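You operate a simulated robot arm through the tools that you are given. There is no shell and no other tool. Be economical: measure what you need, move in short steps, check, and stop when the job is done.

The job below is to be done with a simulated two-armed robot. You get a single attempt, and the scene is never put back.

JOB
Swap the faulty charger in the cradle for the grey one, set to 12 V.
Fine: the white strip is off and stays off till the swap is done; black charger on to the black mat; hold the grey one while you slide it to 12 V; then strip on so its lamp shows green.
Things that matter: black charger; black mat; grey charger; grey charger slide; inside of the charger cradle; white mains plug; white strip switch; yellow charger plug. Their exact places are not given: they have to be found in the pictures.

The check looks at the end state, three seconds after you hand in, the way a careful person would. Anything else that was tipped, shoved, dropped, spilled or broken makes it a failure.

ROBOT AND FRAMES
Two 7-joint arms with fingered hands on one trunk, on a base that drives. Base frame: it is fixed to the floor where the robot stands at the start and does not move with it; the origin is under the middle of the robot, x ahead of it, y to its left, z up. Readings come in mm, degrees, newtons and seconds.
The left shoulder is at the start at [23, 214, 1244], the right one opposite. With the tool pointing down near the work surface each hand reaches from about 120 to 580 mm from the robot's upright axis, wherever it stands, measured 20 degrees to its own side. Places, roughly: black mat [500, -200, 800]; grey charger slide [400, -200, 900]; inside of the charger cradle [500, 200, 800]; white mains plug [500, 0, 800]; white strip switch [600, 0, 900]; yellow charger plug [500, 300, 800]. Payload 3.3 kg a hand.
The tool frame of a hand sits at the grasp point between the pads (the TCP): z along the fingers, y along the line on which they close. The tips reach 26 mm beyond it. Largest opening 132 mm; the body of the gripper starts 73 mm behind the TCP. The gripper is a hand of 2 fingers: y runs from the thumb to the fingers, the wrist lies at [0, 0, -224] in the tool frame, and closing takes about 1.5 s.
Orientation is that of the tool frame in the base frame, as a unit quaternion [x, y, z, w]. With the fingers straight down and closing along the base's y, the tool's x points along the base's -x, its y along +y and its z along -z.

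CONTROLS
- The arms move only by the tool apply_moves. It takes "left_commands", "right_commands" or both (then of equal length, played together; a hand with none holds still); each is a list of rows, each a list of 7 numbers: the finger opening in mm, from 0 to 132, then the shift along the base's x, y, z in mm, then the turn, a rotation vector about the base's x, y, z in degrees. In form: [[claw, tx, ty, tz, rx, ry, rz], ...]. A call has 1 to 8 rows; each row shifts and turns the commanded pose from where the row before left it. Each row takes 0.2 s and may step no farther than 50 mm and 8.6 degrees from the row before; otherwise, or with a gripper value out of range, the whole call is refused. Where a pose cannot be reached the arm comes as near as it can. A force on the tool above 90 N (or 10 N above the force at the start of the call, whichever is more), or a blocked arm, ends the call early, and 0.2 s more pass. The fingers move at their own pace (about 153 mm/s each) and stop on an object; they squeeze with about 24 N. The grip force told is the motor's: it shows also when the fingers shut on nothing. Time passes only in rows, and 0.2 s behind the last, so rows that do not move let the fingers close. It gives the time, the measured TCP pose, the force on the tool (base axes), the opening and the grip force at its end, in the units of the frame above (readings bear some noise), with the torque about the TCP (base axes, N m) and any sound that the robot's microphone picked up.
- Cameras (640 x 400 px; columns grow to the right, rows downward): "scene" is now at [93.9, -31.5, 1404.3]; the picture's right is [-0.18, -0.98, 0.00], its down [-0.67, 0.12, -0.73] and it looks along [0.72, -0.13, -0.68] (base axes); focal length 253 px, centre (320, 200). "left" rides on the left gripper at [-66, -3, -99] in its tool frame; the picture's right is [0.04, -1.00, 0.00], its down [0.83, 0.03, -0.55] and it looks along [0.55, 0.02, 0.83] (tool axes); focal length 261 px, centre (320, 200). "right" rides on the right gripper at [65, -3, -99] in its tool frame; the picture's right is [0.04, 1.00, 0.00], its down [-0.83, 0.03, -0.55] and it looks along [-0.55, 0.02, 0.83] (tool axes); focal length 261 px, centre (320, 200).
- capture(camera): a new picture of that camera. It takes no simulated time.
- raise_lower(by): slides the trunk up (or, below 0, down) by that many mm; the arms and the scene camera ride with it, the base frame stays. It gives what a move gives, with no picture.
- roll_base(legs): drives the robot by 1 to 6 legs, each [ahead, left, turn to the left] in mm, mm and degrees, along the robot's own axes; the way and the turn of a leg run together, so that a leg with both is an arc; at most 1500 mm and 180 degrees a leg. The arms and the cameras ride along, it lands a little off, and it stops where it bumps. It gives what a move gives.
- preshape(shape, hand): the hand has 2 fingers and takes this shape, open, in about a second: jaw (thumb against the fingers, like two jaws); tri (thumb and two fingers); tip (a fingertip pinch); poke (one finger out to press); point (the index stretched); flat (the hand flat); cup (the hand cupped); fist (a fist). The gripper value then closes the fingers along that shape, each until it touches; the sizes above hold for jaw. It gives what a move gives, with no picture.
- aim_head(pan, tilt): turns the head with the scene camera to pan (to the left, within 86 degrees either way) and tilt (down, from -29 to 69), counted from straight ahead of the robot. It gives what a move gives.
- point_at(camera, pixels): for up to 12 pixels [column, row] of the newest picture of that camera ("zoom" is the newest enlarged one), the place [x, y, z] in the base frame of the surface seen there, good to about 2 mm, but the place of the scene camera against the robot may be out by one fixed shift of up to 18 mm in any direction. It takes no simulated time.
- zoom(camera, box): a new picture of the part [left, top, right, bottom] of that camera's present view, enlarged. It takes no simulated time.
- close_job(): hands the job in; it is judged then, once.

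Work in short steps. Measure before you move; look again where a grasp or a placing could have gone wrong, and mend it. You have 80 turns and 58 pictures in all, those below and enlarged ones among them. Open the grippers and draw the arms clear of the work before you hand the job in, unless the task says otherwise; then end with one line.

The tools are called after ">>>" as a command line: name --argument value ..., lists and objects as JSON in quotes. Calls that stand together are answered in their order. apply_moves: Moves the arms, as the interface text tells. Its arguments: {"type":"object","properties":{"left_commands":{"type":"array","items":{"type":"array","items":{"type":"number"}}},"right_commands":{"type":"array","items":{"type":"array","items":{"type":"number"}}}},"required":[]} The other tools are called the same way: raise_lower (by) slides the trunk up or down; preshape (shape, hand) gives the hand a shape; roll_base (legs) drives the base; aim_head (pan, tilt) turns the head that bears the scene camera; capture (camera) takes a picture; point_at (camera, pixels) gives the place of the surface under pixels of a picture; zoom (camera, box) takes an enlarged picture of a part of a camera's view; close_job () hands the job in.

At the start:

```text
time: 0.0
left_eef_pos: [405.7, 45.6, 1166.0]
left_ee_rot: [0.0, 1.0, 0.0, 0.0]
left_ft_force: [0.1, 0.2, -0.8]
left_torque: [-0.02, 0.01, 0.0]
left_grip_width: 131.9
left_grasp_force: 0.0
left_shape: jaw
right_eef_pos: [451.9, -338.5, 1217.8]
right_ee_rot: [0.0, 1.0, 0.002, 0.003]
right_ft_force: [-0.8, 0.5, 0.2]
right_torque: [0.02, 0.03, -0.02]
right_grip_width: 131.9
right_grasp_force: 0.1
right_shape: jaw
trunk travel left (down, up): [-525.0, 236.0]
robot x, y, heading: [1.9, -0.1, 0.2]
head pan, tilt: [-10.5, 43.0]
```

scene: 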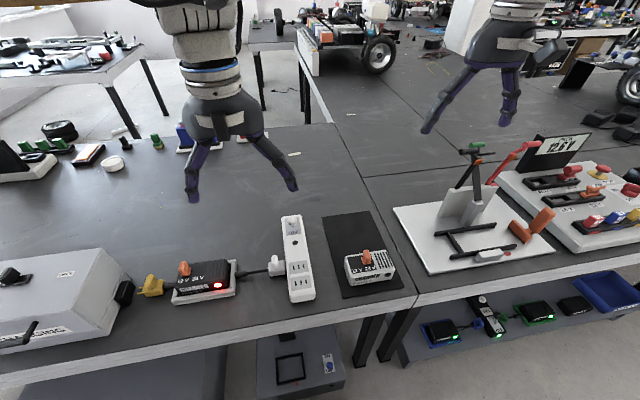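
right: 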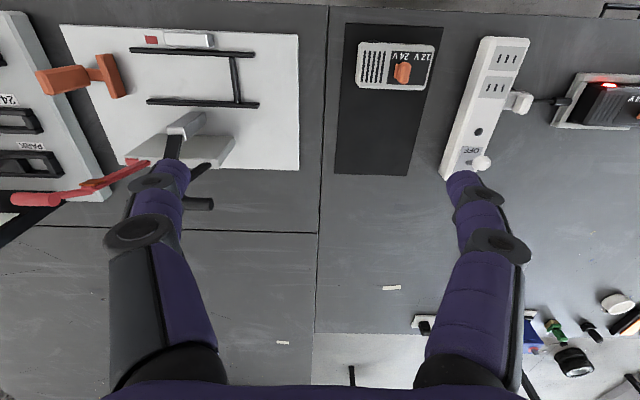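
left: 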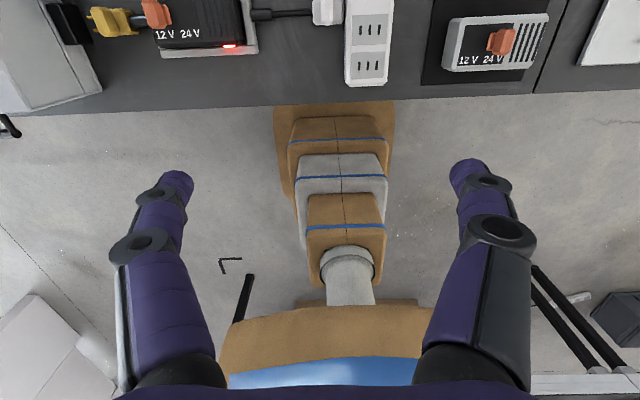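

The black charger sits in the cradle near (205,280), the grey one on the black mat near (370,265), and the strip at (297,258). I zoom in on both areas to see the details.

>>> zoom --camera "scene" --box '[100, 200, 300, 325]'

>>> zoom --camera "scene" --box '[240, 200, 440, 325]'

>>> zoom --camera "right" --box '[320, 0, 640, 200]'

>>> point_at --camera "scene" --pixels '[[184, 268], [218, 285], [150, 287], [123, 292], [276, 266], [292, 225], [366, 256], [347, 230], [205, 272], [235, 262], [174, 300], [237, 294]]'

```text
3.20 times, centred on (200, 262) of scene
```

zoom: 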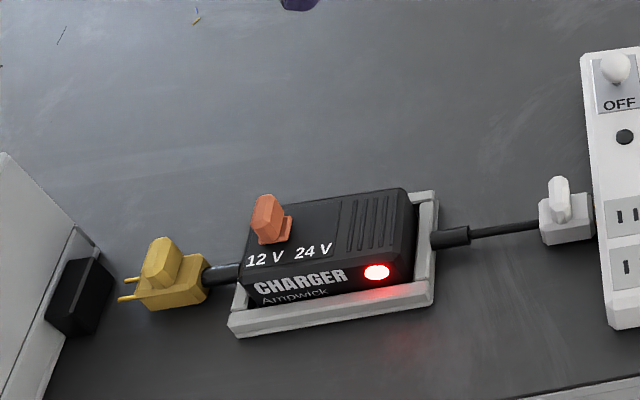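

```text
3.20 times, centred on (340, 262) of scene
```

zoom: 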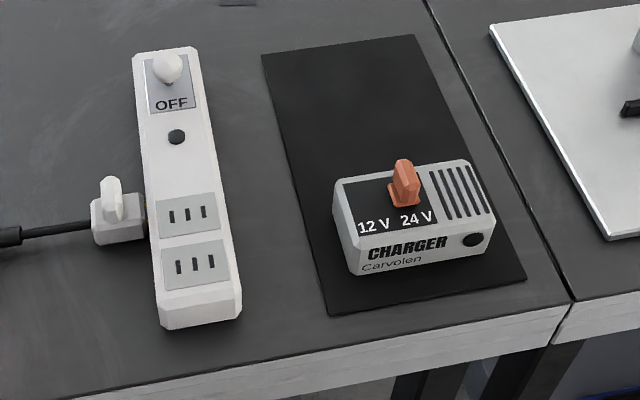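

```text
2.00 times, centred on (480, 100) of right
```

zoom: 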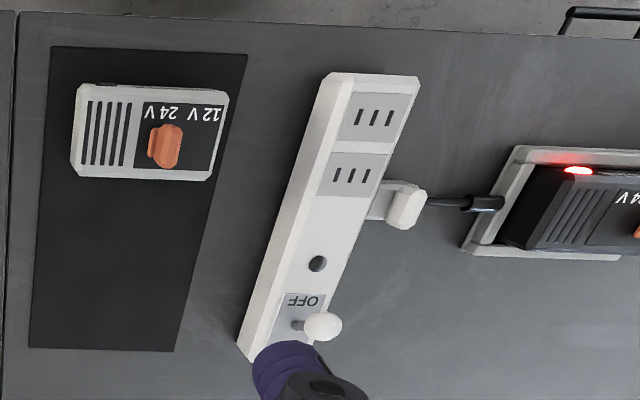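

```text
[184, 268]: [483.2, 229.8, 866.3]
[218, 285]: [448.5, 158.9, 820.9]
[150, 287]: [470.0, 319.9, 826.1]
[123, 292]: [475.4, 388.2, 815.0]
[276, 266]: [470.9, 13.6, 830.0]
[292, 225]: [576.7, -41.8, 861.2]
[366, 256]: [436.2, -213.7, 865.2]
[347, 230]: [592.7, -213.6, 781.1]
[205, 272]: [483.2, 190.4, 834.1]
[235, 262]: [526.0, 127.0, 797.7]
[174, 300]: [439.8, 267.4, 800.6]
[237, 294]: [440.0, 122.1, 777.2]
```

The yellow plug's pins seem to sit short of the black socket, and the white plug is beside the strip. I look at the shelf's working examples, then bring both wrist cameras over the work for a closer look.

>>> zoom --camera "scene" --box '[410, 280, 640, 350]'

>>> apply_moves --left_commands '[[132, 30, 25, -10, 0, 0, 0], [132, 30, 30, -20, 0, 0, 0], [132, 30, 30, -20, 0, 0, 0], [132, 30, 30, -20, 0, 0, 0], [132, 20, 30, -20, 0, 0, 0], [132, 20, 20, -20, 0, 0, 0]]'

>>> capture --camera "left"

```text
2.78 times, centred on (525, 315) of scene
```

zoom: 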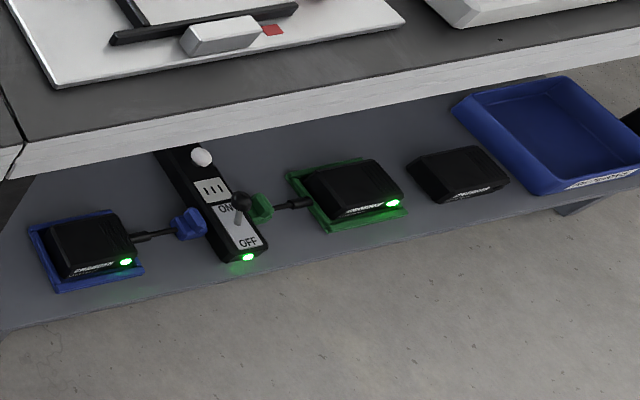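

```text
time: 1.4
left_eef_pos: [522.1, 170.5, 1054.8]
left_ee_rot: [0.0, 1.0, 0.001, 0.001]
left_ft_force: [-0.2, -0.2, -1.1]
left_torque: [-0.01, 0.01, -0.03]
left_grip_width: 132.0
left_grasp_force: 0.1
left_shape: jaw
left hand out of reach, approached as far as the arm can: row 4, 5, 6
right_eef_pos: [451.1, -340.1, 1218.6]
right_ee_rot: [0.0, 1.0, 0.002, 0.002]
right_ft_force: [0.7, -0.2, -0.3]
right_torque: [0.02, -0.02, 0.04]
right_grip_width: 132.3
right_grasp_force: 0.0
right_shape: jaw
trunk travel left (down, up): [-525.0, 236.0]
robot x, y, heading: [-0.1, 1.6, 0.1]
head pan, tilt: [-10.5, 43.0]
```

```text
50 pictures are left
```

left: 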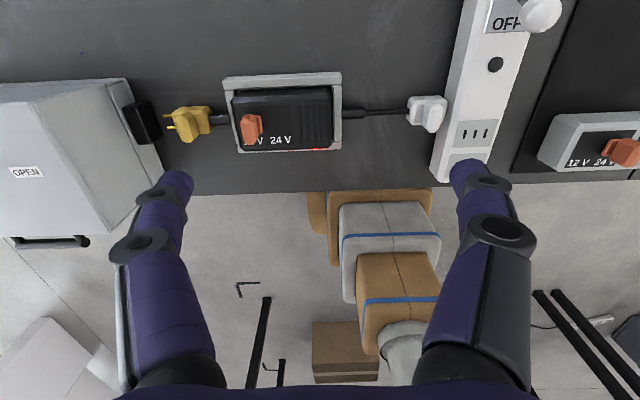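

I zoom in on the cradle with its two plugs.

>>> zoom --camera "left" --box '[120, 60, 280, 160]'

>>> zoom --camera "left" --box '[310, 60, 500, 180]'

>>> point_at --camera "left" --pixels '[[224, 80], [340, 75], [342, 147], [239, 150], [250, 128], [234, 92], [330, 88], [285, 105], [196, 108], [190, 120], [146, 122], [425, 110]]'

```text
4.00 times, centred on (200, 110) of left
```

zoom: 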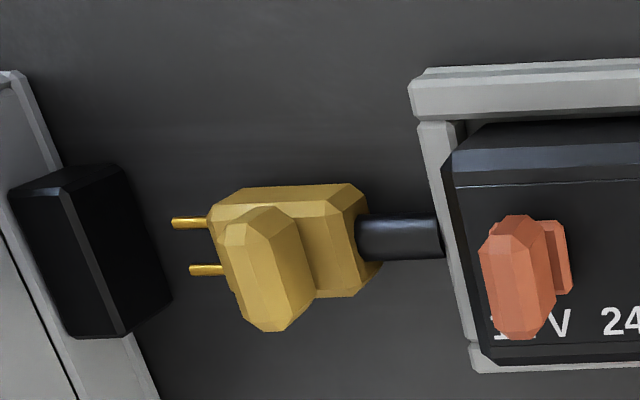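

```text
3.33 times, centred on (405, 120) of left
```

zoom: 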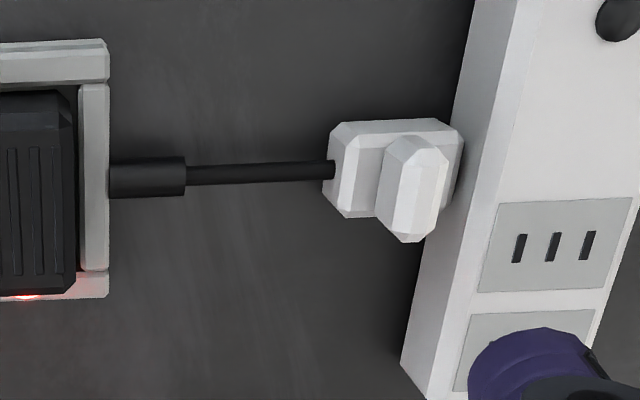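

```text
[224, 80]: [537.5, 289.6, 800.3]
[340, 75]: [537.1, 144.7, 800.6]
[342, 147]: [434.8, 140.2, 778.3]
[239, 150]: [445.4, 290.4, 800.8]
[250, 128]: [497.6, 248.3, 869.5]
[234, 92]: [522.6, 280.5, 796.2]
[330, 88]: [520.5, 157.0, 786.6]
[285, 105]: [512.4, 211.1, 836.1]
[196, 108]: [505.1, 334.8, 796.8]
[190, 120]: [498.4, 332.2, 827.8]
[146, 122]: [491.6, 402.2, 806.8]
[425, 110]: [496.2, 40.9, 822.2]
```

The yellow plug's pins stop short of the black socket, while the white plug looks seated in the strip. I measure the heights of the cable bushes against the cradle wall and the socket positions to learn what the cords are attached to.

>>> point_at --camera "left" --pixels '[[220, 118], [228, 118], [353, 113], [343, 113], [385, 111], [168, 116], [170, 127], [140, 106], [155, 122], [187, 124], [205, 120], [335, 112]]'

>>> zoom --camera "left" --box '[210, 60, 370, 160]'

```text
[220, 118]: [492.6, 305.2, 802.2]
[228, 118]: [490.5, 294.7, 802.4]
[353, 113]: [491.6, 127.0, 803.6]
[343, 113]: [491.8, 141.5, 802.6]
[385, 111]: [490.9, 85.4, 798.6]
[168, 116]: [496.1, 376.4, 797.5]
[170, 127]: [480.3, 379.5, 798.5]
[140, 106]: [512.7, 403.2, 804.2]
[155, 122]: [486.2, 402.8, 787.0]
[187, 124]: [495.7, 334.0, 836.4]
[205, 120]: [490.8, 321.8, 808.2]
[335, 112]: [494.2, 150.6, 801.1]
```

```text
4.00 times, centred on (290, 110) of left
```

zoom: 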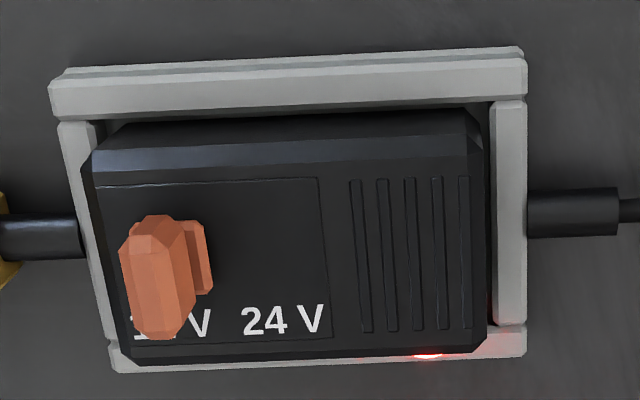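

The bushes end on the cradle walls, so the cords belong to the cradle and the charger just lifts out. I check the grey charger, mat, strip and the robot's own front for clearances.

>>> point_at --camera "left" --pixels '[[400, 196], [317, 205], [332, 240], [390, 225], [345, 350], [600, 185], [420, 188]]'

>>> point_at --camera "right" --pixels '[[362, 44], [434, 48], [430, 88], [359, 84], [403, 66], [405, 78], [345, 26], [442, 28], [406, 172], [336, 172], [375, 60], [481, 162]]'

>>> aim_head --pan -5 --tilt 60

>>> capture --camera "scene"

```text
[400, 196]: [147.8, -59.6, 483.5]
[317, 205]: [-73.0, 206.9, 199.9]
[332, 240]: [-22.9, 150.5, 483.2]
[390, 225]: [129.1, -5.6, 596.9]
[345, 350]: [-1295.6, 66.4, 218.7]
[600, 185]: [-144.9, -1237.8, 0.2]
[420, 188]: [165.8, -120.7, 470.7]
```

```text
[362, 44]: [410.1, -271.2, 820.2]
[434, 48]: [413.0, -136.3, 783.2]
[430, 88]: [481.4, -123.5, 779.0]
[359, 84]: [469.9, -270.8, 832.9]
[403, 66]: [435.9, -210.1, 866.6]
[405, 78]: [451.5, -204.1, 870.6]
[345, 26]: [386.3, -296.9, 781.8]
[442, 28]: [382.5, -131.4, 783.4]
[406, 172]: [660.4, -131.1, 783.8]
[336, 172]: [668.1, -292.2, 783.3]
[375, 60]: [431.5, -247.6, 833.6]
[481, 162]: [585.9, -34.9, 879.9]
```

```text
time: 2.2
left_eef_pos: [521.5, 170.9, 1053.3]
left_ee_rot: [0.0, 1.0, 0.0, 0.0]
left_ft_force: [1.2, -0.6, 0.4]
left_torque: [0.01, 0.02, 0.05]
left_grip_width: 132.0
left_grasp_force: 0.0
left_shape: jaw
right_eef_pos: [451.7, -339.0, 1218.1]
right_ee_rot: [-0.001, 1.0, 0.002, 0.002]
right_ft_force: [-1.0, -0.1, 0.1]
right_torque: [0.02, 0.0, 0.02]
right_grip_width: 132.1
right_grasp_force: 0.0
right_shape: jaw
trunk travel left (down, up): [-525.0, 236.0]
robot x, y, heading: [1.8, -3.4, -0.5]
head pan, tilt: [-5.0, 60.0]
```

```text
46 pictures are left
```

scene: 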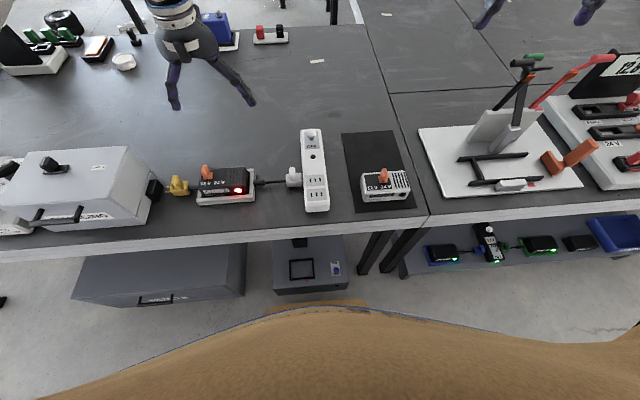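

The mat is free behind the grey charger (x 480–665, y −131..−295, z 783). There is clear space between the robot and the table, so I drive ahead 60 mm for reach, then turn the left hand 90° to close along x.

>>> roll_base --legs '[[60, 0, 0]]'

>>> apply_moves --left_commands '[[132, -10, 5, 0, 0, 0, 8.5], [132, -10, 5, 0, 0, 0, 8.5], [132, -10, 5, 0, 0, 0, 8.5], [132, -10, 5, 0, 0, 0, 8.5], [132, -10, 5, 0, 0, 0, 8.5], [132, -10, 5, 0, 0, 0, 8.5]]'

>>> apply_moves --left_commands '[[132, -5, 5, 0, 0, 0, 8.5], [132, -5, 5, 0, 0, 0, 8.5], [132, -5, 5, 0, 0, 0, 8.5], [132, -5, 5, 0, 0, 0, 8.5], [132, -5, 0, 0, 0, 0, 5]]'

>>> capture --camera "left"

```text
time: 3.3
left_eef_pos: [564.9, 171.6, 1054.5]
left_ee_rot: [-0.001, 1.0, 0.0, 0.001]
left_ft_force: [0.4, -0.8, 0.7]
left_torque: [0.0, -0.04, 0.02]
left_grip_width: 132.0
left_grasp_force: 0.1
left_shape: jaw
right_eef_pos: [492.8, -338.7, 1217.3]
right_ee_rot: [0.0, 1.0, 0.002, 0.003]
right_ft_force: [-0.1, -0.2, 0.1]
right_torque: [-0.01, -0.04, 0.0]
right_grip_width: 131.8
right_grasp_force: 0.1
right_shape: jaw
trunk travel left (down, up): [-525.0, 236.0]
robot x, y, heading: [44.8, -0.6, 0.2]
head pan, tilt: [-5.0, 60.0]
stopped in leg 1: the robot was blocked; the commanded pose is now the measured one
```

```text
time: 4.7
left_eef_pos: [506.7, 202.5, 1053.0]
left_ee_rot: [-0.432, 0.902, -0.001, 0.0]
left_ft_force: [-0.1, 1.0, 0.1]
left_torque: [0.0, 0.02, 0.02]
left_grip_width: 131.9
left_grasp_force: 0.1
left_shape: jaw
right_eef_pos: [496.5, -337.6, 1217.5]
right_ee_rot: [0.001, 1.0, 0.002, 0.002]
right_ft_force: [0.3, -0.5, 0.5]
right_torque: [0.02, 0.0, 0.02]
right_grip_width: 132.1
right_grasp_force: 0.0
right_shape: jaw
trunk travel left (down, up): [-525.0, 236.0]
robot x, y, heading: [46.3, -0.4, 0.2]
head pan, tilt: [-5.0, 60.0]
```

```text
time: 5.9
left_eef_pos: [482.2, 222.1, 1054.0]
left_ee_rot: [0.708, -0.706, 0.0, 0.002]
left_ft_force: [0.5, -0.6, -0.7]
left_torque: [-0.01, -0.01, -0.02]
left_grip_width: 132.0
left_grasp_force: 0.1
left_shape: jaw
right_eef_pos: [495.5, -338.3, 1218.1]
right_ee_rot: [0.0, 1.0, 0.001, 0.002]
right_ft_force: [0.7, -0.3, 0.4]
right_torque: [-0.01, 0.0, -0.03]
right_grip_width: 131.8
right_grasp_force: 0.1
right_shape: jaw
trunk travel left (down, up): [-525.0, 236.0]
robot x, y, heading: [46.3, 1.9, -0.0]
head pan, tilt: [-5.0, 60.0]
```

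```text
45 pictures are left
```

left: 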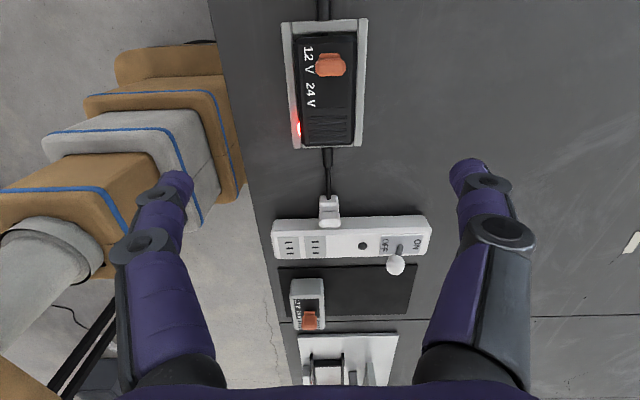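

The base bumped at about 45 mm, so I back off 12 mm; the hand turned fine. I then measure the black charger and cradle in a fresh left picture.

>>> roll_base --legs '[[-12, 0, 0]]'

>>> zoom --camera "left" --box '[260, 0, 420, 100]'

>>> zoom --camera "left" --box '[260, 190, 450, 310]'

```text
time: 6.6
left_eef_pos: [468.1, 222.7, 1053.7]
left_ee_rot: [0.708, -0.707, 0.001, 0.0]
left_ft_force: [-0.1, -0.6, 0.1]
left_torque: [0.04, -0.01, -0.02]
left_grip_width: 131.9
left_grasp_force: 0.1
left_shape: jaw
right_eef_pos: [482.5, -339.6, 1217.7]
right_ee_rot: [0.0, 1.0, 0.002, 0.002]
right_ft_force: [-0.2, 0.2, 0.9]
right_torque: [0.01, -0.02, 0.01]
right_grip_width: 131.7
right_grasp_force: 0.1
right_shape: jaw
trunk travel left (down, up): [-525.0, 236.0]
robot x, y, heading: [34.0, 1.7, -0.0]
head pan, tilt: [-5.0, 60.0]
```

```text
4.00 times, centred on (340, 50) of left
```

zoom: 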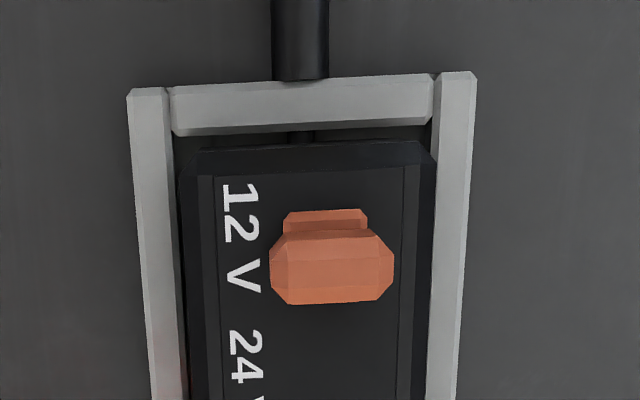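

```text
3.33 times, centred on (355, 250) of left
```

zoom: 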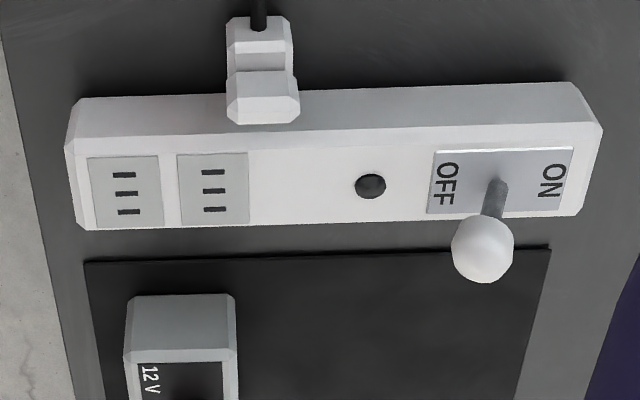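

The toggle leans to OFF (near); ON is on the far side. I move the left hand over the cradle centre about (490, 217) and take a closer picture to measure the black charger.

>>> apply_moves --left_commands '[[132, 22, -5, -30, 0, 0, 0], [132, 0, 0, -40, 0, 0, 0], [132, 0, 0, -30, 0, 0, 0]]'

>>> capture --camera "left"

```text
time: 7.4
left_eef_pos: [490.4, 218.3, 952.3]
left_ee_rot: [0.708, -0.706, 0.0, 0.001]
left_ft_force: [-0.2, 0.6, 0.3]
left_torque: [-0.01, 0.01, 0.0]
left_grip_width: 132.0
left_grasp_force: 0.0
left_shape: jaw
right_eef_pos: [484.4, -338.4, 1217.4]
right_ee_rot: [-0.001, 1.0, 0.002, 0.001]
right_ft_force: [0.1, 0.2, 0.3]
right_torque: [-0.02, -0.02, -0.01]
right_grip_width: 131.7
right_grasp_force: 0.1
right_shape: jaw
trunk travel left (down, up): [-525.0, 236.0]
robot x, y, heading: [35.4, 3.0, 0.1]
head pan, tilt: [-5.0, 60.0]
```

```text
42 pictures are left
```

left: 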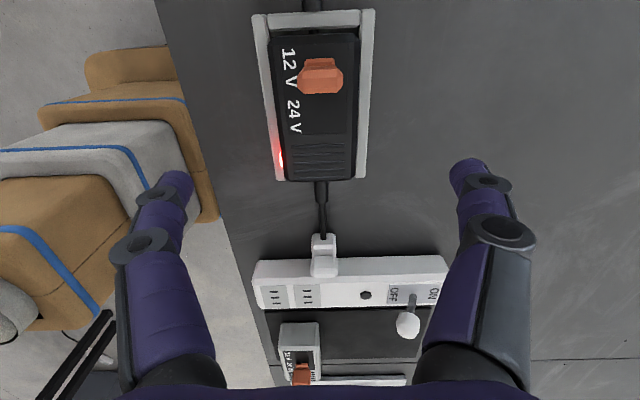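

I measure the charger top edges, cradle walls and knob.

>>> point_at --camera "left" --pixels '[[280, 60], [350, 60], [292, 160], [350, 160], [320, 40], [320, 172], [258, 60], [368, 60], [320, 76], [320, 15], [280, 130], [352, 130]]'

>>> zoom --camera "left" --box '[240, 0, 400, 200]'

```text
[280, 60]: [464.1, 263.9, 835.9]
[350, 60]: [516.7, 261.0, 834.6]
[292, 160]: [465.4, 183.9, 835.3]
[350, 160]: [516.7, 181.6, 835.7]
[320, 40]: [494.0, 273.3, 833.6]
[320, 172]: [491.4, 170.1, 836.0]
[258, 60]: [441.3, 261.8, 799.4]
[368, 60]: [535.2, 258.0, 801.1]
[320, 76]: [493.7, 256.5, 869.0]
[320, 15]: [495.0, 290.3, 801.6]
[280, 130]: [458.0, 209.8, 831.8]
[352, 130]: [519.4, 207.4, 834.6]
```

```text
2.00 times, centred on (320, 100) of left
```

zoom: 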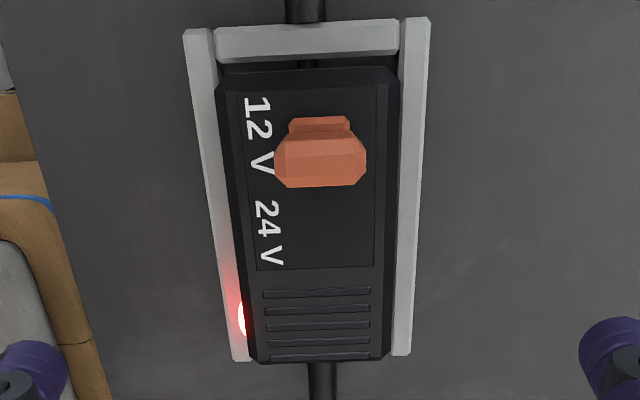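

Charger spans x≈456–525, centre (490.5, 219), top z 835; cradle walls top at 801. I descend so the tips stop at about z 810, then close.

>>> apply_moves --left_commands '[[132, 0, 0, -40, 0, 0, 0], [132, 0, 0, -40, 0, 0, 0], [132, 0, 0, -36, 0, 0, 0], [132, 0, 0, 0, 0, 0, 0]]'

>>> apply_moves --left_commands '[[40, 0, 0, 0, 0, 0, 0], [40, 0, 0, 0, 0, 0, 0], [40, 0, 0, 0, 0, 0, 0], [40, 0, 0, 0, 0, 0, 0], [40, 0, 0, 0, 0, 0, 0], [40, 0, 0, 0, 0, 0, 0], [40, 0, 0, 0, 0, 0, 0]]'

>>> capture --camera "scene"

```text
time: 8.4
left_eef_pos: [490.3, 217.8, 838.5]
left_ee_rot: [0.708, -0.706, 0.0, 0.0]
left_ft_force: [-0.4, 1.1, 1.0]
left_torque: [0.02, 0.01, -0.01]
left_grip_width: 131.5
left_grasp_force: 0.1
left_shape: jaw
right_eef_pos: [483.0, -337.4, 1217.5]
right_ee_rot: [0.0, 1.0, 0.002, 0.001]
right_ft_force: [1.3, -0.3, -0.1]
right_torque: [0.0, 0.0, 0.02]
right_grip_width: 131.8
right_grasp_force: 0.0
right_shape: jaw
trunk travel left (down, up): [-525.0, 236.0]
robot x, y, heading: [31.6, -3.0, 0.2]
head pan, tilt: [-5.0, 60.0]
```

```text
time: 10.0
left_eef_pos: [489.2, 217.3, 837.5]
left_ee_rot: [0.708, -0.706, 0.001, 0.001]
left_ft_force: [-0.6, -0.5, 0.2]
left_torque: [-0.03, -0.02, 0.02]
left_grip_width: 61.2
left_grasp_force: 24.0
left_shape: jaw
right_eef_pos: [483.5, -338.0, 1216.6]
right_ee_rot: [0.001, 1.0, 0.001, 0.001]
right_ft_force: [-0.1, 0.6, 0.5]
right_torque: [0.01, 0.01, 0.01]
right_grip_width: 131.7
right_grasp_force: 0.1
right_shape: jaw
trunk travel left (down, up): [-525.0, 236.0]
robot x, y, heading: [33.7, 1.4, 0.1]
head pan, tilt: [-5.0, 60.0]
```

```text
40 pictures are left
```

scene: 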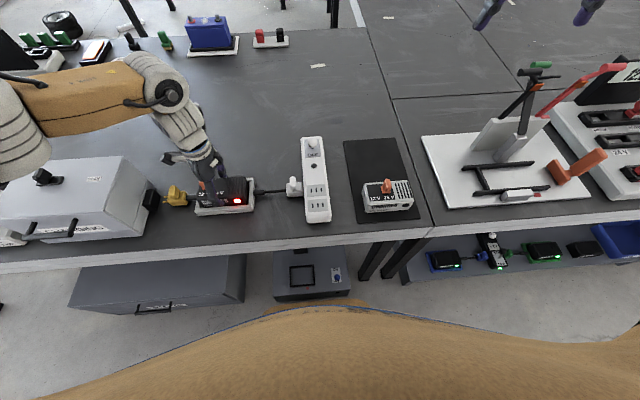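

Gripped at 61 mm with 24 N. I lift slowly in steps and look.

>>> apply_moves --left_commands '[[40, 0, 0, 8, 0, 0, 0], [40, 0, 0, 12, 0, 0, 0], [40, 0, 0, 20, 0, 0, 0], [40, 0, 0, 30, 0, 0, 0], [40, 0, 0, 40, 0, 0, 0]]'

>>> zoom --camera "scene" --box '[130, 120, 330, 245]'

```text
time: 11.2
left_eef_pos: [491.7, 215.5, 948.1]
left_ee_rot: [0.708, -0.706, 0.0, 0.001]
left_ft_force: [0.2, -1.0, -4.7]
left_torque: [-0.04, -0.03, 0.01]
left_grip_width: 61.0
left_grasp_force: 24.2
left_shape: jaw
right_eef_pos: [484.2, -338.3, 1217.4]
right_ee_rot: [0.0, 1.0, 0.002, 0.002]
right_ft_force: [-0.8, 0.3, -0.4]
right_torque: [0.02, -0.01, -0.01]
right_grip_width: 131.7
right_grasp_force: 0.0
right_shape: jaw
trunk travel left (down, up): [-525.0, 236.0]
robot x, y, heading: [36.0, 0.5, 0.3]
head pan, tilt: [-5.0, 60.0]
```

```text
3.20 times, centred on (230, 182) of scene
```

zoom: 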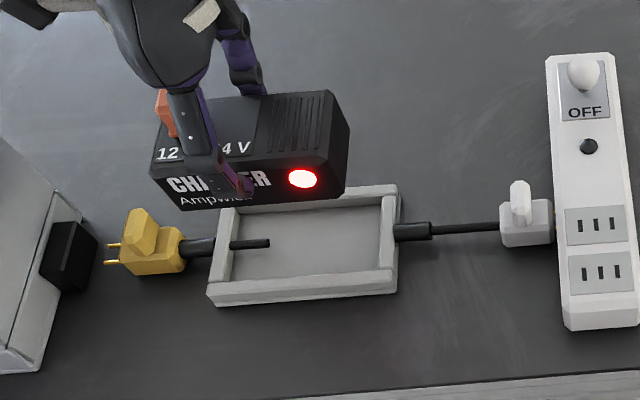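

The charger came out cleanly. A thin black rod sticks from the yellow side into the cradle, about zoom (250,243); I measure it and the cradle's inside.

>>> point_at --camera "zoom" --pixels '[[265, 243], [240, 244], [200, 247], [300, 275], [226, 255], [388, 240], [310, 195], [310, 290], [412, 231], [145, 235], [108, 262], [108, 245]]'

>>> zoom --camera "scene" --box '[140, 170, 240, 232]'

```text
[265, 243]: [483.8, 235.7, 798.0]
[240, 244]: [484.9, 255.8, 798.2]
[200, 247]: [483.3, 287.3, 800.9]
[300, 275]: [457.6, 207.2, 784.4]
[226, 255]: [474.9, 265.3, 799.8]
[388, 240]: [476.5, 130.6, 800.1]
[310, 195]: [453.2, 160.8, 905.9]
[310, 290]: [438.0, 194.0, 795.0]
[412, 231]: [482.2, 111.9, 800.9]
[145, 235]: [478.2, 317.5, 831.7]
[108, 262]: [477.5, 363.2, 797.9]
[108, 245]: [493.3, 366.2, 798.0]
```

```text
6.40 times, centred on (190, 201) of scene
```

zoom: 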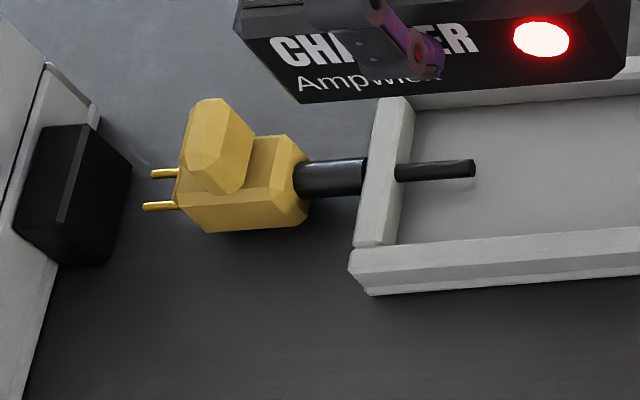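

The rod is just the cord end at z≈798 that was under the black charger. I raise the charger, and check in the scene picture whether the right-hand shelf sticks out into the base's sideways path.

>>> apply_moves --left_commands '[[40, 0, 0, 40, 0, 0, 0], [40, 0, 0, 40, 0, 0, 0]]'

>>> capture --camera "scene"

>>> point_at --camera "scene" --pixels '[[405, 284], [500, 270], [310, 285], [300, 298], [150, 305], [320, 235], [480, 222], [440, 258], [366, 275], [384, 272], [600, 250]]'

```text
time: 11.8
left_eef_pos: [491.9, 215.9, 1027.2]
left_ee_rot: [0.708, -0.707, 0.001, 0.001]
left_ft_force: [0.5, -0.6, -3.8]
left_torque: [-0.06, -0.01, 0.03]
left_grip_width: 61.0
left_grasp_force: 23.5
left_shape: jaw
right_eef_pos: [484.6, -339.3, 1216.2]
right_ee_rot: [0.0, 1.0, 0.002, 0.002]
right_ft_force: [-0.5, -1.1, 0.0]
right_torque: [0.0, -0.01, 0.01]
right_grip_width: 131.8
right_grasp_force: 0.0
right_shape: jaw
trunk travel left (down, up): [-525.0, 236.0]
robot x, y, heading: [33.5, -0.9, -0.2]
head pan, tilt: [-5.0, 60.0]
```

```text
37 pictures are left
```

scene: 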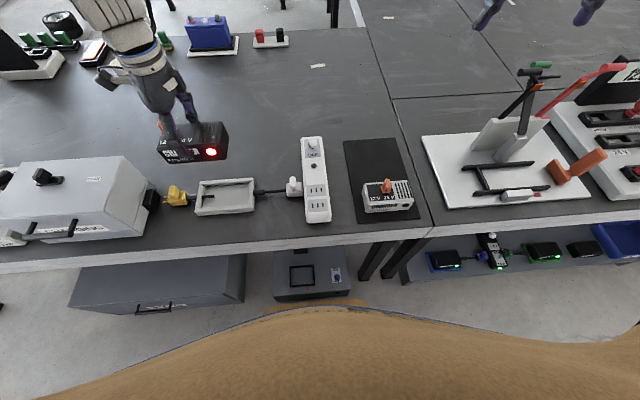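

```text
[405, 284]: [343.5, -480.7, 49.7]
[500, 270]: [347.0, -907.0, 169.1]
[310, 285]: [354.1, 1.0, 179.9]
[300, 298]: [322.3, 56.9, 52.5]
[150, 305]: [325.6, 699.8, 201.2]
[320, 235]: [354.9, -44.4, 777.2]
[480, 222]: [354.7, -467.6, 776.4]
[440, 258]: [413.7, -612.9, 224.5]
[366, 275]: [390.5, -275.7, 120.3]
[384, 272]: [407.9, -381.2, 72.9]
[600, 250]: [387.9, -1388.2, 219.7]
```

Everything under the tables ends at x≥322, so driving sideways is clear. I drive 310 mm to the right with the charger held at z 1027.

>>> roll_base --legs '[[0, -310, 0]]'

```text
time: 13.9
left_eef_pos: [492.7, -97.3, 1025.8]
left_ee_rot: [0.708, -0.706, -0.001, 0.001]
left_ft_force: [-0.1, -0.5, -3.7]
left_torque: [0.02, 0.02, 0.0]
left_grip_width: 61.1
left_grasp_force: 23.6
left_shape: jaw
right_eef_pos: [484.9, -651.3, 1216.6]
right_ee_rot: [0.001, 1.0, 0.002, 0.002]
right_ft_force: [-0.1, -0.5, 0.5]
right_torque: [0.0, -0.01, -0.01]
right_grip_width: 132.1
right_grasp_force: 0.0
right_shape: jaw
trunk travel left (down, up): [-525.0, 236.0]
robot x, y, heading: [31.2, -312.6, -0.0]
head pan, tilt: [-5.0, 60.0]
```

Now at (493,−97). I move above the rear of the mat at (570, −213) and descend part-way.

>>> apply_moves --left_commands '[[40, 15, -24, 0, 0, 0, 0], [40, 15, -23, 0, 0, 0, 0], [40, 15, -23, -10, 0, 0, 0], [40, 16, -23, -20, 0, 0, 0], [40, 16, -23, -30, 0, 0, 0], [40, 0, 0, -40, 0, 0, 0], [40, 0, 0, -40, 0, 0, 0]]'

>>> capture --camera "scene"

```text
time: 15.5
left_eef_pos: [529.7, -228.7, 892.3]
left_ee_rot: [-0.707, 0.707, 0.0, 0.0]
left_ft_force: [0.7, -0.8, -4.8]
left_torque: [0.01, -0.02, -0.01]
left_grip_width: 60.8
left_grasp_force: 24.6
left_shape: jaw
left hand out of reach, approached as far as the arm can: row 5, 7
right_eef_pos: [483.4, -650.4, 1216.8]
right_ee_rot: [0.001, 1.0, 0.002, 0.001]
right_ft_force: [-0.2, -0.1, -0.6]
right_torque: [0.01, -0.01, 0.0]
right_grip_width: 131.9
right_grasp_force: 0.1
right_shape: jaw
trunk travel left (down, up): [-525.0, 236.0]
robot x, y, heading: [31.9, -308.8, 0.0]
head pan, tilt: [-5.0, 60.0]
```

```text
36 pictures are left
```

scene: 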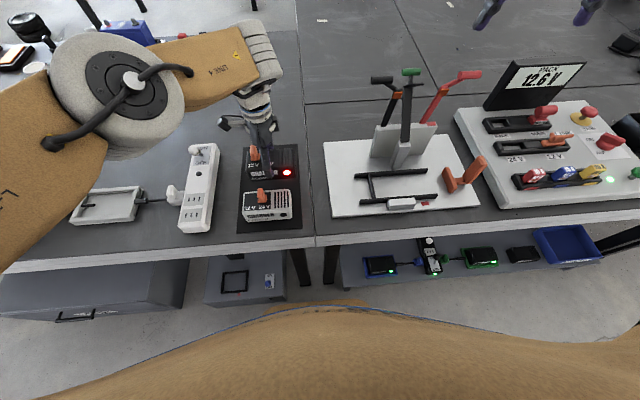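

Reach falls short at x≈530 from here. I raise 60 mm and drive 130 mm further right so the left hand is on its own side.

>>> apply_moves --left_commands '[[40, -15, 0, 30, 0, 0, 0], [40, -15, 0, 40, 0, 0, 0], [40, -15, 0, 40, 0, 0, 0]]'

>>> roll_base --legs '[[0, -130, 0]]'

```text
time: 16.3
left_eef_pos: [487.4, -229.9, 1004.6]
left_ee_rot: [0.708, -0.707, 0.001, 0.001]
left_ft_force: [-0.6, -0.2, -3.5]
left_torque: [0.0, -0.04, 0.01]
left_grip_width: 60.9
left_grasp_force: 24.0
left_shape: jaw
right_eef_pos: [484.1, -651.2, 1217.4]
right_ee_rot: [0.001, 1.0, 0.002, 0.002]
right_ft_force: [0.0, 0.3, 0.1]
right_torque: [0.0, 0.02, -0.03]
right_grip_width: 132.0
right_grasp_force: 0.1
right_shape: jaw
trunk travel left (down, up): [-525.0, 236.0]
robot x, y, heading: [29.9, -311.2, 0.0]
head pan, tilt: [-5.0, 60.0]
```

```text
time: 17.6
left_eef_pos: [487.2, -359.9, 1004.5]
left_ee_rot: [-0.707, 0.707, 0.001, -0.001]
left_ft_force: [-0.5, 0.1, -4.1]
left_torque: [0.04, -0.01, -0.02]
left_grip_width: 60.6
left_grasp_force: 24.6
left_shape: jaw
right_eef_pos: [484.5, -782.5, 1216.8]
right_ee_rot: [0.001, 1.0, 0.003, 0.002]
right_ft_force: [-0.1, -0.1, 0.1]
right_torque: [0.04, -0.02, -0.04]
right_grip_width: 132.0
right_grasp_force: 0.1
right_shape: jaw
trunk travel left (down, up): [-525.0, 236.0]
robot x, y, heading: [34.0, -445.2, 0.2]
head pan, tilt: [-5.0, 60.0]
```

Base is at y −445. I move the charger left to y −213, ahead to x≈565 at height, then descend part-way.

>>> apply_moves --left_commands '[[40, 5, 37, 0, 0, 0, 0], [40, 10, 37, 0, 0, 0, 0], [40, 10, 37, -10, 0, 0, 0], [40, 15, 36, -30, 0, 0, 0], [40, 15, 0, -40, 0, 0, 0], [40, 23, 0, -35, 0, 0, 0]]'

>>> capture --camera "left"

```text
time: 19.0
left_eef_pos: [567.0, -211.5, 887.8]
left_ee_rot: [-0.706, 0.708, -0.001, -0.001]
left_ft_force: [0.4, -0.3, -3.9]
left_torque: [0.01, -0.03, 0.03]
left_grip_width: 61.0
left_grasp_force: 24.1
left_shape: jaw
right_eef_pos: [483.6, -781.6, 1216.6]
right_ee_rot: [0.001, 1.0, 0.002, 0.001]
right_ft_force: [-0.2, 0.1, -0.4]
right_torque: [-0.01, -0.01, -0.03]
right_grip_width: 132.0
right_grasp_force: 0.0
right_shape: jaw
trunk travel left (down, up): [-525.0, 236.0]
robot x, y, heading: [30.8, -446.9, 0.2]
head pan, tilt: [-5.0, 60.0]
```

```text
35 pictures are left
```

left: 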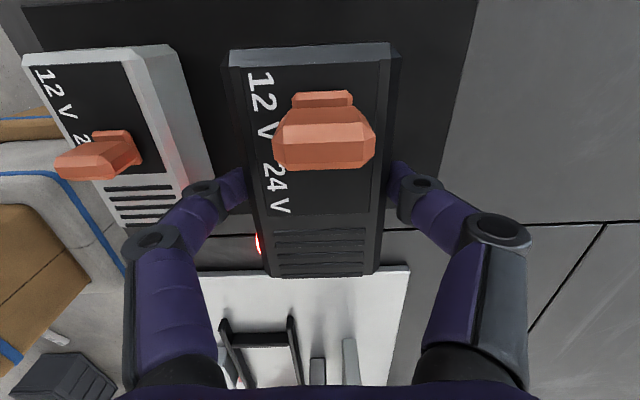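

Well placed over the mat with a clear gap to the grey charger. I lower to contact at about z 838.

>>> apply_moves --left_commands '[[40, 0, 0, -25, 0, 0, 0], [40, 0, 0, -15, 0, 0, 0], [40, 0, 0, -7, 0, 0, 0], [40, 0, 0, -2, 0, 0, 0], [40, 0, 0, 0, 0, 0, 0]]'

```text
time: 20.2
left_eef_pos: [560.4, -213.9, 841.6]
left_ee_rot: [-0.707, 0.707, 0.0, 0.0]
left_ft_force: [0.6, -0.6, -4.2]
left_torque: [0.0, 0.0, -0.02]
left_grip_width: 60.9
left_grasp_force: 23.7
left_shape: jaw
left hand out of reach, approached as far as the arm can: row 2
right_eef_pos: [484.8, -781.2, 1215.8]
right_ee_rot: [0.0, 1.0, 0.002, 0.002]
right_ft_force: [0.4, 1.2, 0.2]
right_torque: [0.01, 0.03, 0.0]
right_grip_width: 131.7
right_grasp_force: 0.1
right_shape: jaw
trunk travel left (down, up): [-525.0, 236.0]
robot x, y, heading: [34.4, -440.1, -0.2]
head pan, tilt: [-5.0, 60.0]
```

Still unloaded (−4.2 N is the weight); reach pulled x to 560. I ease back 6 mm and go down the last few mm until the weight comes off.

>>> apply_moves --left_commands '[[40, -6, 0, 0, 0, 0, 0], [40, 0, 0, -2, 0, 0, 0], [40, 0, 0, -1.5, 0, 0, 0], [40, 0, 0, 0, 0, 0, 0]]'

```text
time: 21.2
left_eef_pos: [553.3, -214.4, 837.7]
left_ee_rot: [-0.707, 0.707, 0.0, -0.001]
left_ft_force: [0.2, 0.3, -4.1]
left_torque: [0.0, 0.0, 0.02]
left_grip_width: 61.0
left_grasp_force: 23.5
left_shape: jaw
right_eef_pos: [483.7, -779.7, 1217.6]
right_ee_rot: [0.001, 1.0, 0.001, 0.002]
right_ft_force: [-0.5, 0.7, -0.7]
right_torque: [0.01, -0.02, 0.02]
right_grip_width: 131.7
right_grasp_force: 0.0
right_shape: jaw
trunk travel left (down, up): [-525.0, 236.0]
robot x, y, heading: [29.9, -440.9, -0.1]
head pan, tilt: [-5.0, 60.0]
```

Weight is still carried; I continue down in 1.5 mm steps.

>>> apply_moves --left_commands '[[40, 0, 0, -1.5, 0, 0, 0], [40, 0, 0, -1.5, 0, 0, 0], [40, 0, 0, 0, 0, 0, 0]]'

>>> zoom --camera "scene" --box '[200, 120, 360, 220]'

```text
time: 22.0
left_eef_pos: [553.2, -214.6, 835.1]
left_ee_rot: [0.707, -0.707, 0.001, 0.0]
left_ft_force: [0.1, 0.1, 11.7]
left_torque: [0.0, 0.02, 0.02]
left_grip_width: 60.7
left_grasp_force: 23.8
left_shape: jaw
right_eef_pos: [483.5, -779.9, 1218.1]
right_ee_rot: [0.0, 1.0, 0.002, 0.001]
right_ft_force: [0.4, 0.6, -0.2]
right_torque: [0.02, -0.01, 0.01]
right_grip_width: 131.8
right_grasp_force: 0.0
right_shape: jaw
trunk travel left (down, up): [-525.0, 236.0]
robot x, y, heading: [31.2, -444.7, -0.2]
head pan, tilt: [-5.0, 60.0]
```

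```text
4.00 times, centred on (280, 170) of scene
```

zoom: 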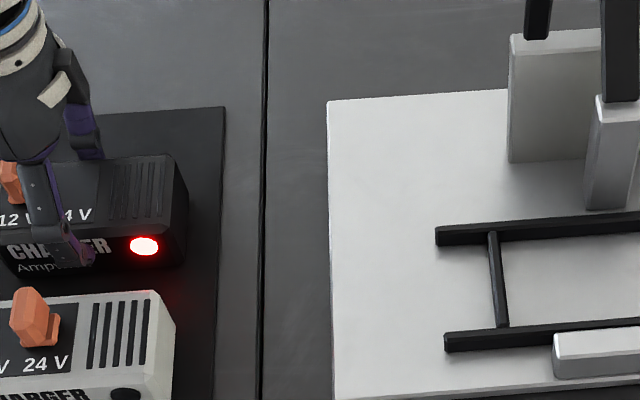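

Contact (+11.7 N): it stands on the mat. I open to 84 mm, keeping clear of the grey charger, and rise straight up.

>>> apply_moves --left_commands '[[84, 0, 0, 0, 0, 0, 0], [84, 0, 0, 0, 0, 0, 0], [84, 0, 0, 10, 0, 0, 0], [84, 0, 0, 25, 0, 0, 0], [84, 0, 0, 40, 0, 0, 0], [84, 0, 0, 50, 0, 0, 0], [84, -20, 0, 50, 0, 0, 0]]'

>>> capture --camera "left"

```text
refused: row 7 steps farther than a row can; nothing moved
```

```text
33 pictures are left
```

left: 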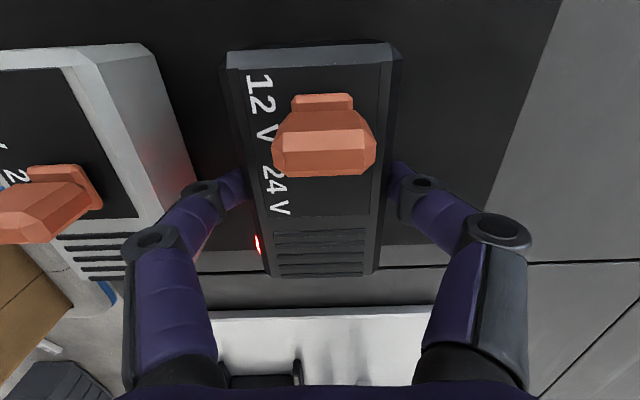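

The step was too long, so nothing moved; I repeat with shorter rows.

>>> apply_moves --left_commands '[[84, 0, 0, 0, 0, 0, 0], [84, 0, 0, 0, 0, 0, 0], [84, 0, 0, 10, 0, 0, 0], [84, 0, 0, 25, 0, 0, 0], [84, 0, 0, 40, 0, 0, 0], [84, 0, 0, 45, 0, 0, 0], [84, -20, 0, 40, 0, 0, 0]]'

>>> capture --camera "left"

```text
time: 23.6
left_eef_pos: [533.1, -213.9, 994.3]
left_ee_rot: [-0.706, 0.708, -0.002, -0.001]
left_ft_force: [-1.1, -0.1, -0.2]
left_torque: [-0.01, -0.02, -0.02]
left_grip_width: 83.5
left_grasp_force: 0.0
left_shape: jaw
right_eef_pos: [482.6, -780.7, 1218.1]
right_ee_rot: [0.0, 1.0, 0.002, 0.001]
right_ft_force: [0.0, -0.2, -0.6]
right_torque: [-0.04, -0.02, 0.0]
right_grip_width: 132.0
right_grasp_force: 0.1
right_shape: jaw
trunk travel left (down, up): [-525.0, 236.0]
robot x, y, heading: [32.9, -442.5, 0.2]
head pan, tilt: [-5.0, 60.0]
```

```text
32 pictures are left
```

left: 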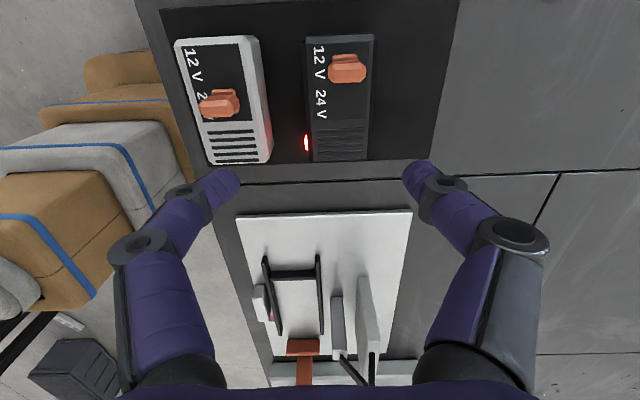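

Black is on the mat, upright. I measure the grey charger and its knob from this left picture.

>>> point_at --camera "left" --pixels '[[185, 60], [250, 60], [210, 150], [262, 150], [210, 44], [240, 160], [222, 103], [222, 92], [225, 116], [204, 104], [238, 102], [340, 100]]'

>>> zoom --camera "left" --box '[160, 20, 288, 180]'

```text
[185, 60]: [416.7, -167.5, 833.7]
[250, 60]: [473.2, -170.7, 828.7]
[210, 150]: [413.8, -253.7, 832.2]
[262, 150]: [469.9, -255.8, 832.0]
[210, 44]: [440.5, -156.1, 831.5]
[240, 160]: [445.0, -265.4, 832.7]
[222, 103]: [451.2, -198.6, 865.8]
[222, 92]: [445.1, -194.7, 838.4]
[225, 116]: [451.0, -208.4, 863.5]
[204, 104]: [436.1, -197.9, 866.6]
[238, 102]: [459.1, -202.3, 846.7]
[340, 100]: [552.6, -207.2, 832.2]
```

```text
2.50 times, centred on (224, 100) of left
```

zoom: 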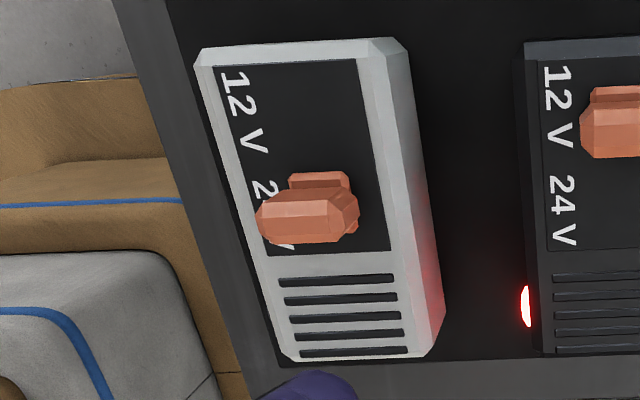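

Grey: centre (441.5, −211), top z 832; knob at y≈−203, target about 24 mm to the left. I drive 225 mm left so both hands share the mat, and turn the right hand 90° while closing it.

>>> roll_base --legs '[[0, 225, 0]]'

>>> apply_moves --right_commands '[[0, -10, 0, 0, 0, 0, 8.5], [0, -10, 0, 0, 0, 0, 8.5], [0, -10, 0, 0, 0, 0, 8.5], [0, -10, 0, 0, 0, 0, 8.5], [0, 0, 0, 0, 0, 0, 8.5], [0, 0, 0, 0, 0, 0, 8.5], [0, 0, 0, 0, 0, 0, 8.5], [0, 0, 0, 0, 0, 0, 8.5]]' --left_commands '[[100, -20, -20, 0, 0, 0, 0], [100, -20, -30, 0, -5, 0, 0], [100, -20, -30, 0, -5, 0, 0], [100, -20, -30, 0, -5, 0, 0], [100, -12, -30, 0, -5, 0, 0], [100, 0, -20, 0, -5, 0, 0], [100, 0, -20, 0, -5, 0, 0], [100, 0, -20, 0, 0, 0, 0]]'

```text
time: 25.3
left_eef_pos: [534.0, 13.0, 993.6]
left_ee_rot: [-0.706, 0.708, -0.001, 0.0]
left_ft_force: [0.0, -1.0, 0.0]
left_torque: [-0.02, -0.01, -0.02]
left_grip_width: 83.6
left_grasp_force: 0.1
left_shape: jaw
right_eef_pos: [484.1, -553.2, 1217.6]
right_ee_rot: [0.001, 1.0, 0.0, 0.001]
right_ft_force: [0.0, 0.9, -0.6]
right_torque: [-0.02, 0.01, -0.01]
right_grip_width: 132.0
right_grasp_force: 0.1
right_shape: jaw
trunk travel left (down, up): [-525.0, 236.0]
robot x, y, heading: [33.7, -211.8, 0.0]
head pan, tilt: [-5.0, 60.0]
```

```text
time: 27.1
left_eef_pos: [441.9, -188.2, 993.3]
left_ee_rot: [-0.682, 0.683, -0.184, -0.184]
left_ft_force: [0.9, -0.1, -0.5]
left_torque: [0.0, 0.01, 0.04]
left_grip_width: 99.9
left_grasp_force: 0.1
left_shape: jaw
right_eef_pos: [442.7, -554.9, 1217.0]
right_ee_rot: [-0.559, 0.829, 0.003, 0.0]
right_ft_force: [0.6, 0.1, 0.5]
right_torque: [0.01, 0.0, 0.02]
right_grip_width: 0.0
right_grasp_force: 23.7
right_shape: jaw
trunk travel left (down, up): [-525.0, 236.0]
robot x, y, heading: [34.5, -210.2, 0.2]
head pan, tilt: [-5.0, 60.0]
```

Left hand is tilted 30° outward as wanted. I lower it onto the grey charger's centre while the right hand finishes its yaw and tilts 30° the other way, staying high.

>>> apply_moves --left_commands '[[90, 0, -5, -40, 0, 0, 0], [90, 0, -6, -40, 0, 0, 0], [90, 0, -6, -40, 0, 0, 0], [90, 0, -6, -30, 0, 0, 0], [90, 0, 0, -11, 0, 0, 0], [90, 0, 0, 0, 0, 0, 0]]' --right_commands '[[0, 0, 25, 0, 0, 0, 8], [0, 0, 25, 0, 0, 0, 8], [0, 0, 30, 0, 0, 0, 6], [0, 0, 30, 0, 8, 0, 0], [0, 0, 30, 0, 8, 0, 0], [0, 0, 30, 0, 8, 0, 0]]'

>>> capture --camera "left"

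```text
time: 28.5
left_eef_pos: [440.7, -209.5, 831.2]
left_ee_rot: [-0.682, 0.684, -0.183, -0.183]
left_ft_force: [1.0, -0.2, 0.1]
left_torque: [0.02, 0.0, -0.01]
left_grip_width: 90.5
left_grasp_force: 0.2
left_shape: jaw
right_eef_pos: [429.4, -396.2, 1192.5]
right_ee_rot: [-0.691, 0.691, 0.149, 0.148]
right_ft_force: [-0.2, -0.2, -0.2]
right_torque: [0.04, -0.01, -0.03]
right_grip_width: 0.0
right_grasp_force: 24.2
right_shape: jaw
right hand out of reach, approached as far as the arm can: row 5, 6
trunk travel left (down, up): [-525.0, 236.0]
robot x, y, heading: [29.0, -214.7, -0.4]
head pan, tilt: [-5.0, 60.0]
```

```text
30 pictures are left
```

left: 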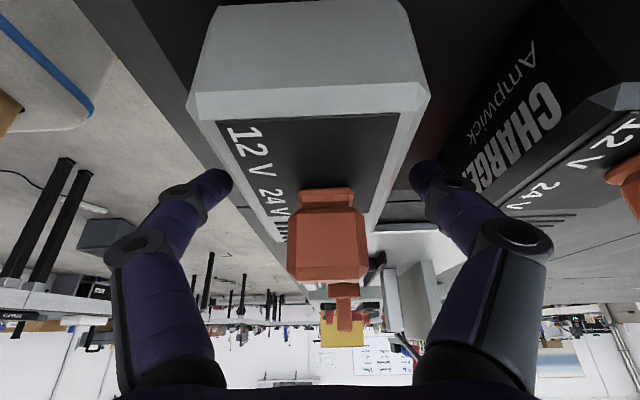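

Fingers straddle the grey charger evenly. I close the left hand.

>>> apply_moves --left_commands '[[35, 0, 0, 0, 0, 0, 0], [35, 0, 0, 0, 0, 0, 0], [35, 0, 0, 0, 0, 0, 0], [35, 0, 0, 0, 0, 0, 0], [35, 0, 0, 0, 0, 0, 0]]' --right_commands '[[0, 0, 15, -30, 0, 0, 0], [0, 0, 15, -40, 0, 0, 0], [0, 0, 15, -40, 0, 0, 0], [0, 0, 15, -40, 0, 0, 0], [0, 0, 15, -40, 0, 0, 0]]'

>>> capture --camera "right"

```text
time: 29.7
left_eef_pos: [441.7, -211.1, 831.9]
left_ee_rot: [-0.683, 0.683, -0.183, -0.183]
left_ft_force: [0.0, -1.0, -1.0]
left_torque: [0.01, -0.07, 0.02]
left_grip_width: 61.2
left_grasp_force: 23.6
left_shape: jaw
right_eef_pos: [463.4, -368.7, 1013.2]
right_ee_rot: [-0.671, 0.705, 0.156, 0.165]
right_ft_force: [-0.1, 0.5, -0.1]
right_torque: [0.02, 0.01, -0.02]
right_grip_width: 0.2
right_grasp_force: 23.7
right_shape: jaw
right hand out of reach, approached as far as the arm can: row 3, 4, 5
trunk travel left (down, up): [-525.0, 236.0]
robot x, y, heading: [30.8, -217.1, -0.1]
head pan, tilt: [-5.0, 60.0]
```

```text
29 pictures are left
```

right: 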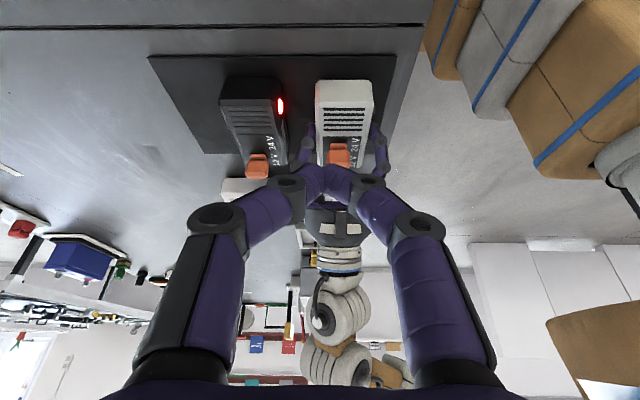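

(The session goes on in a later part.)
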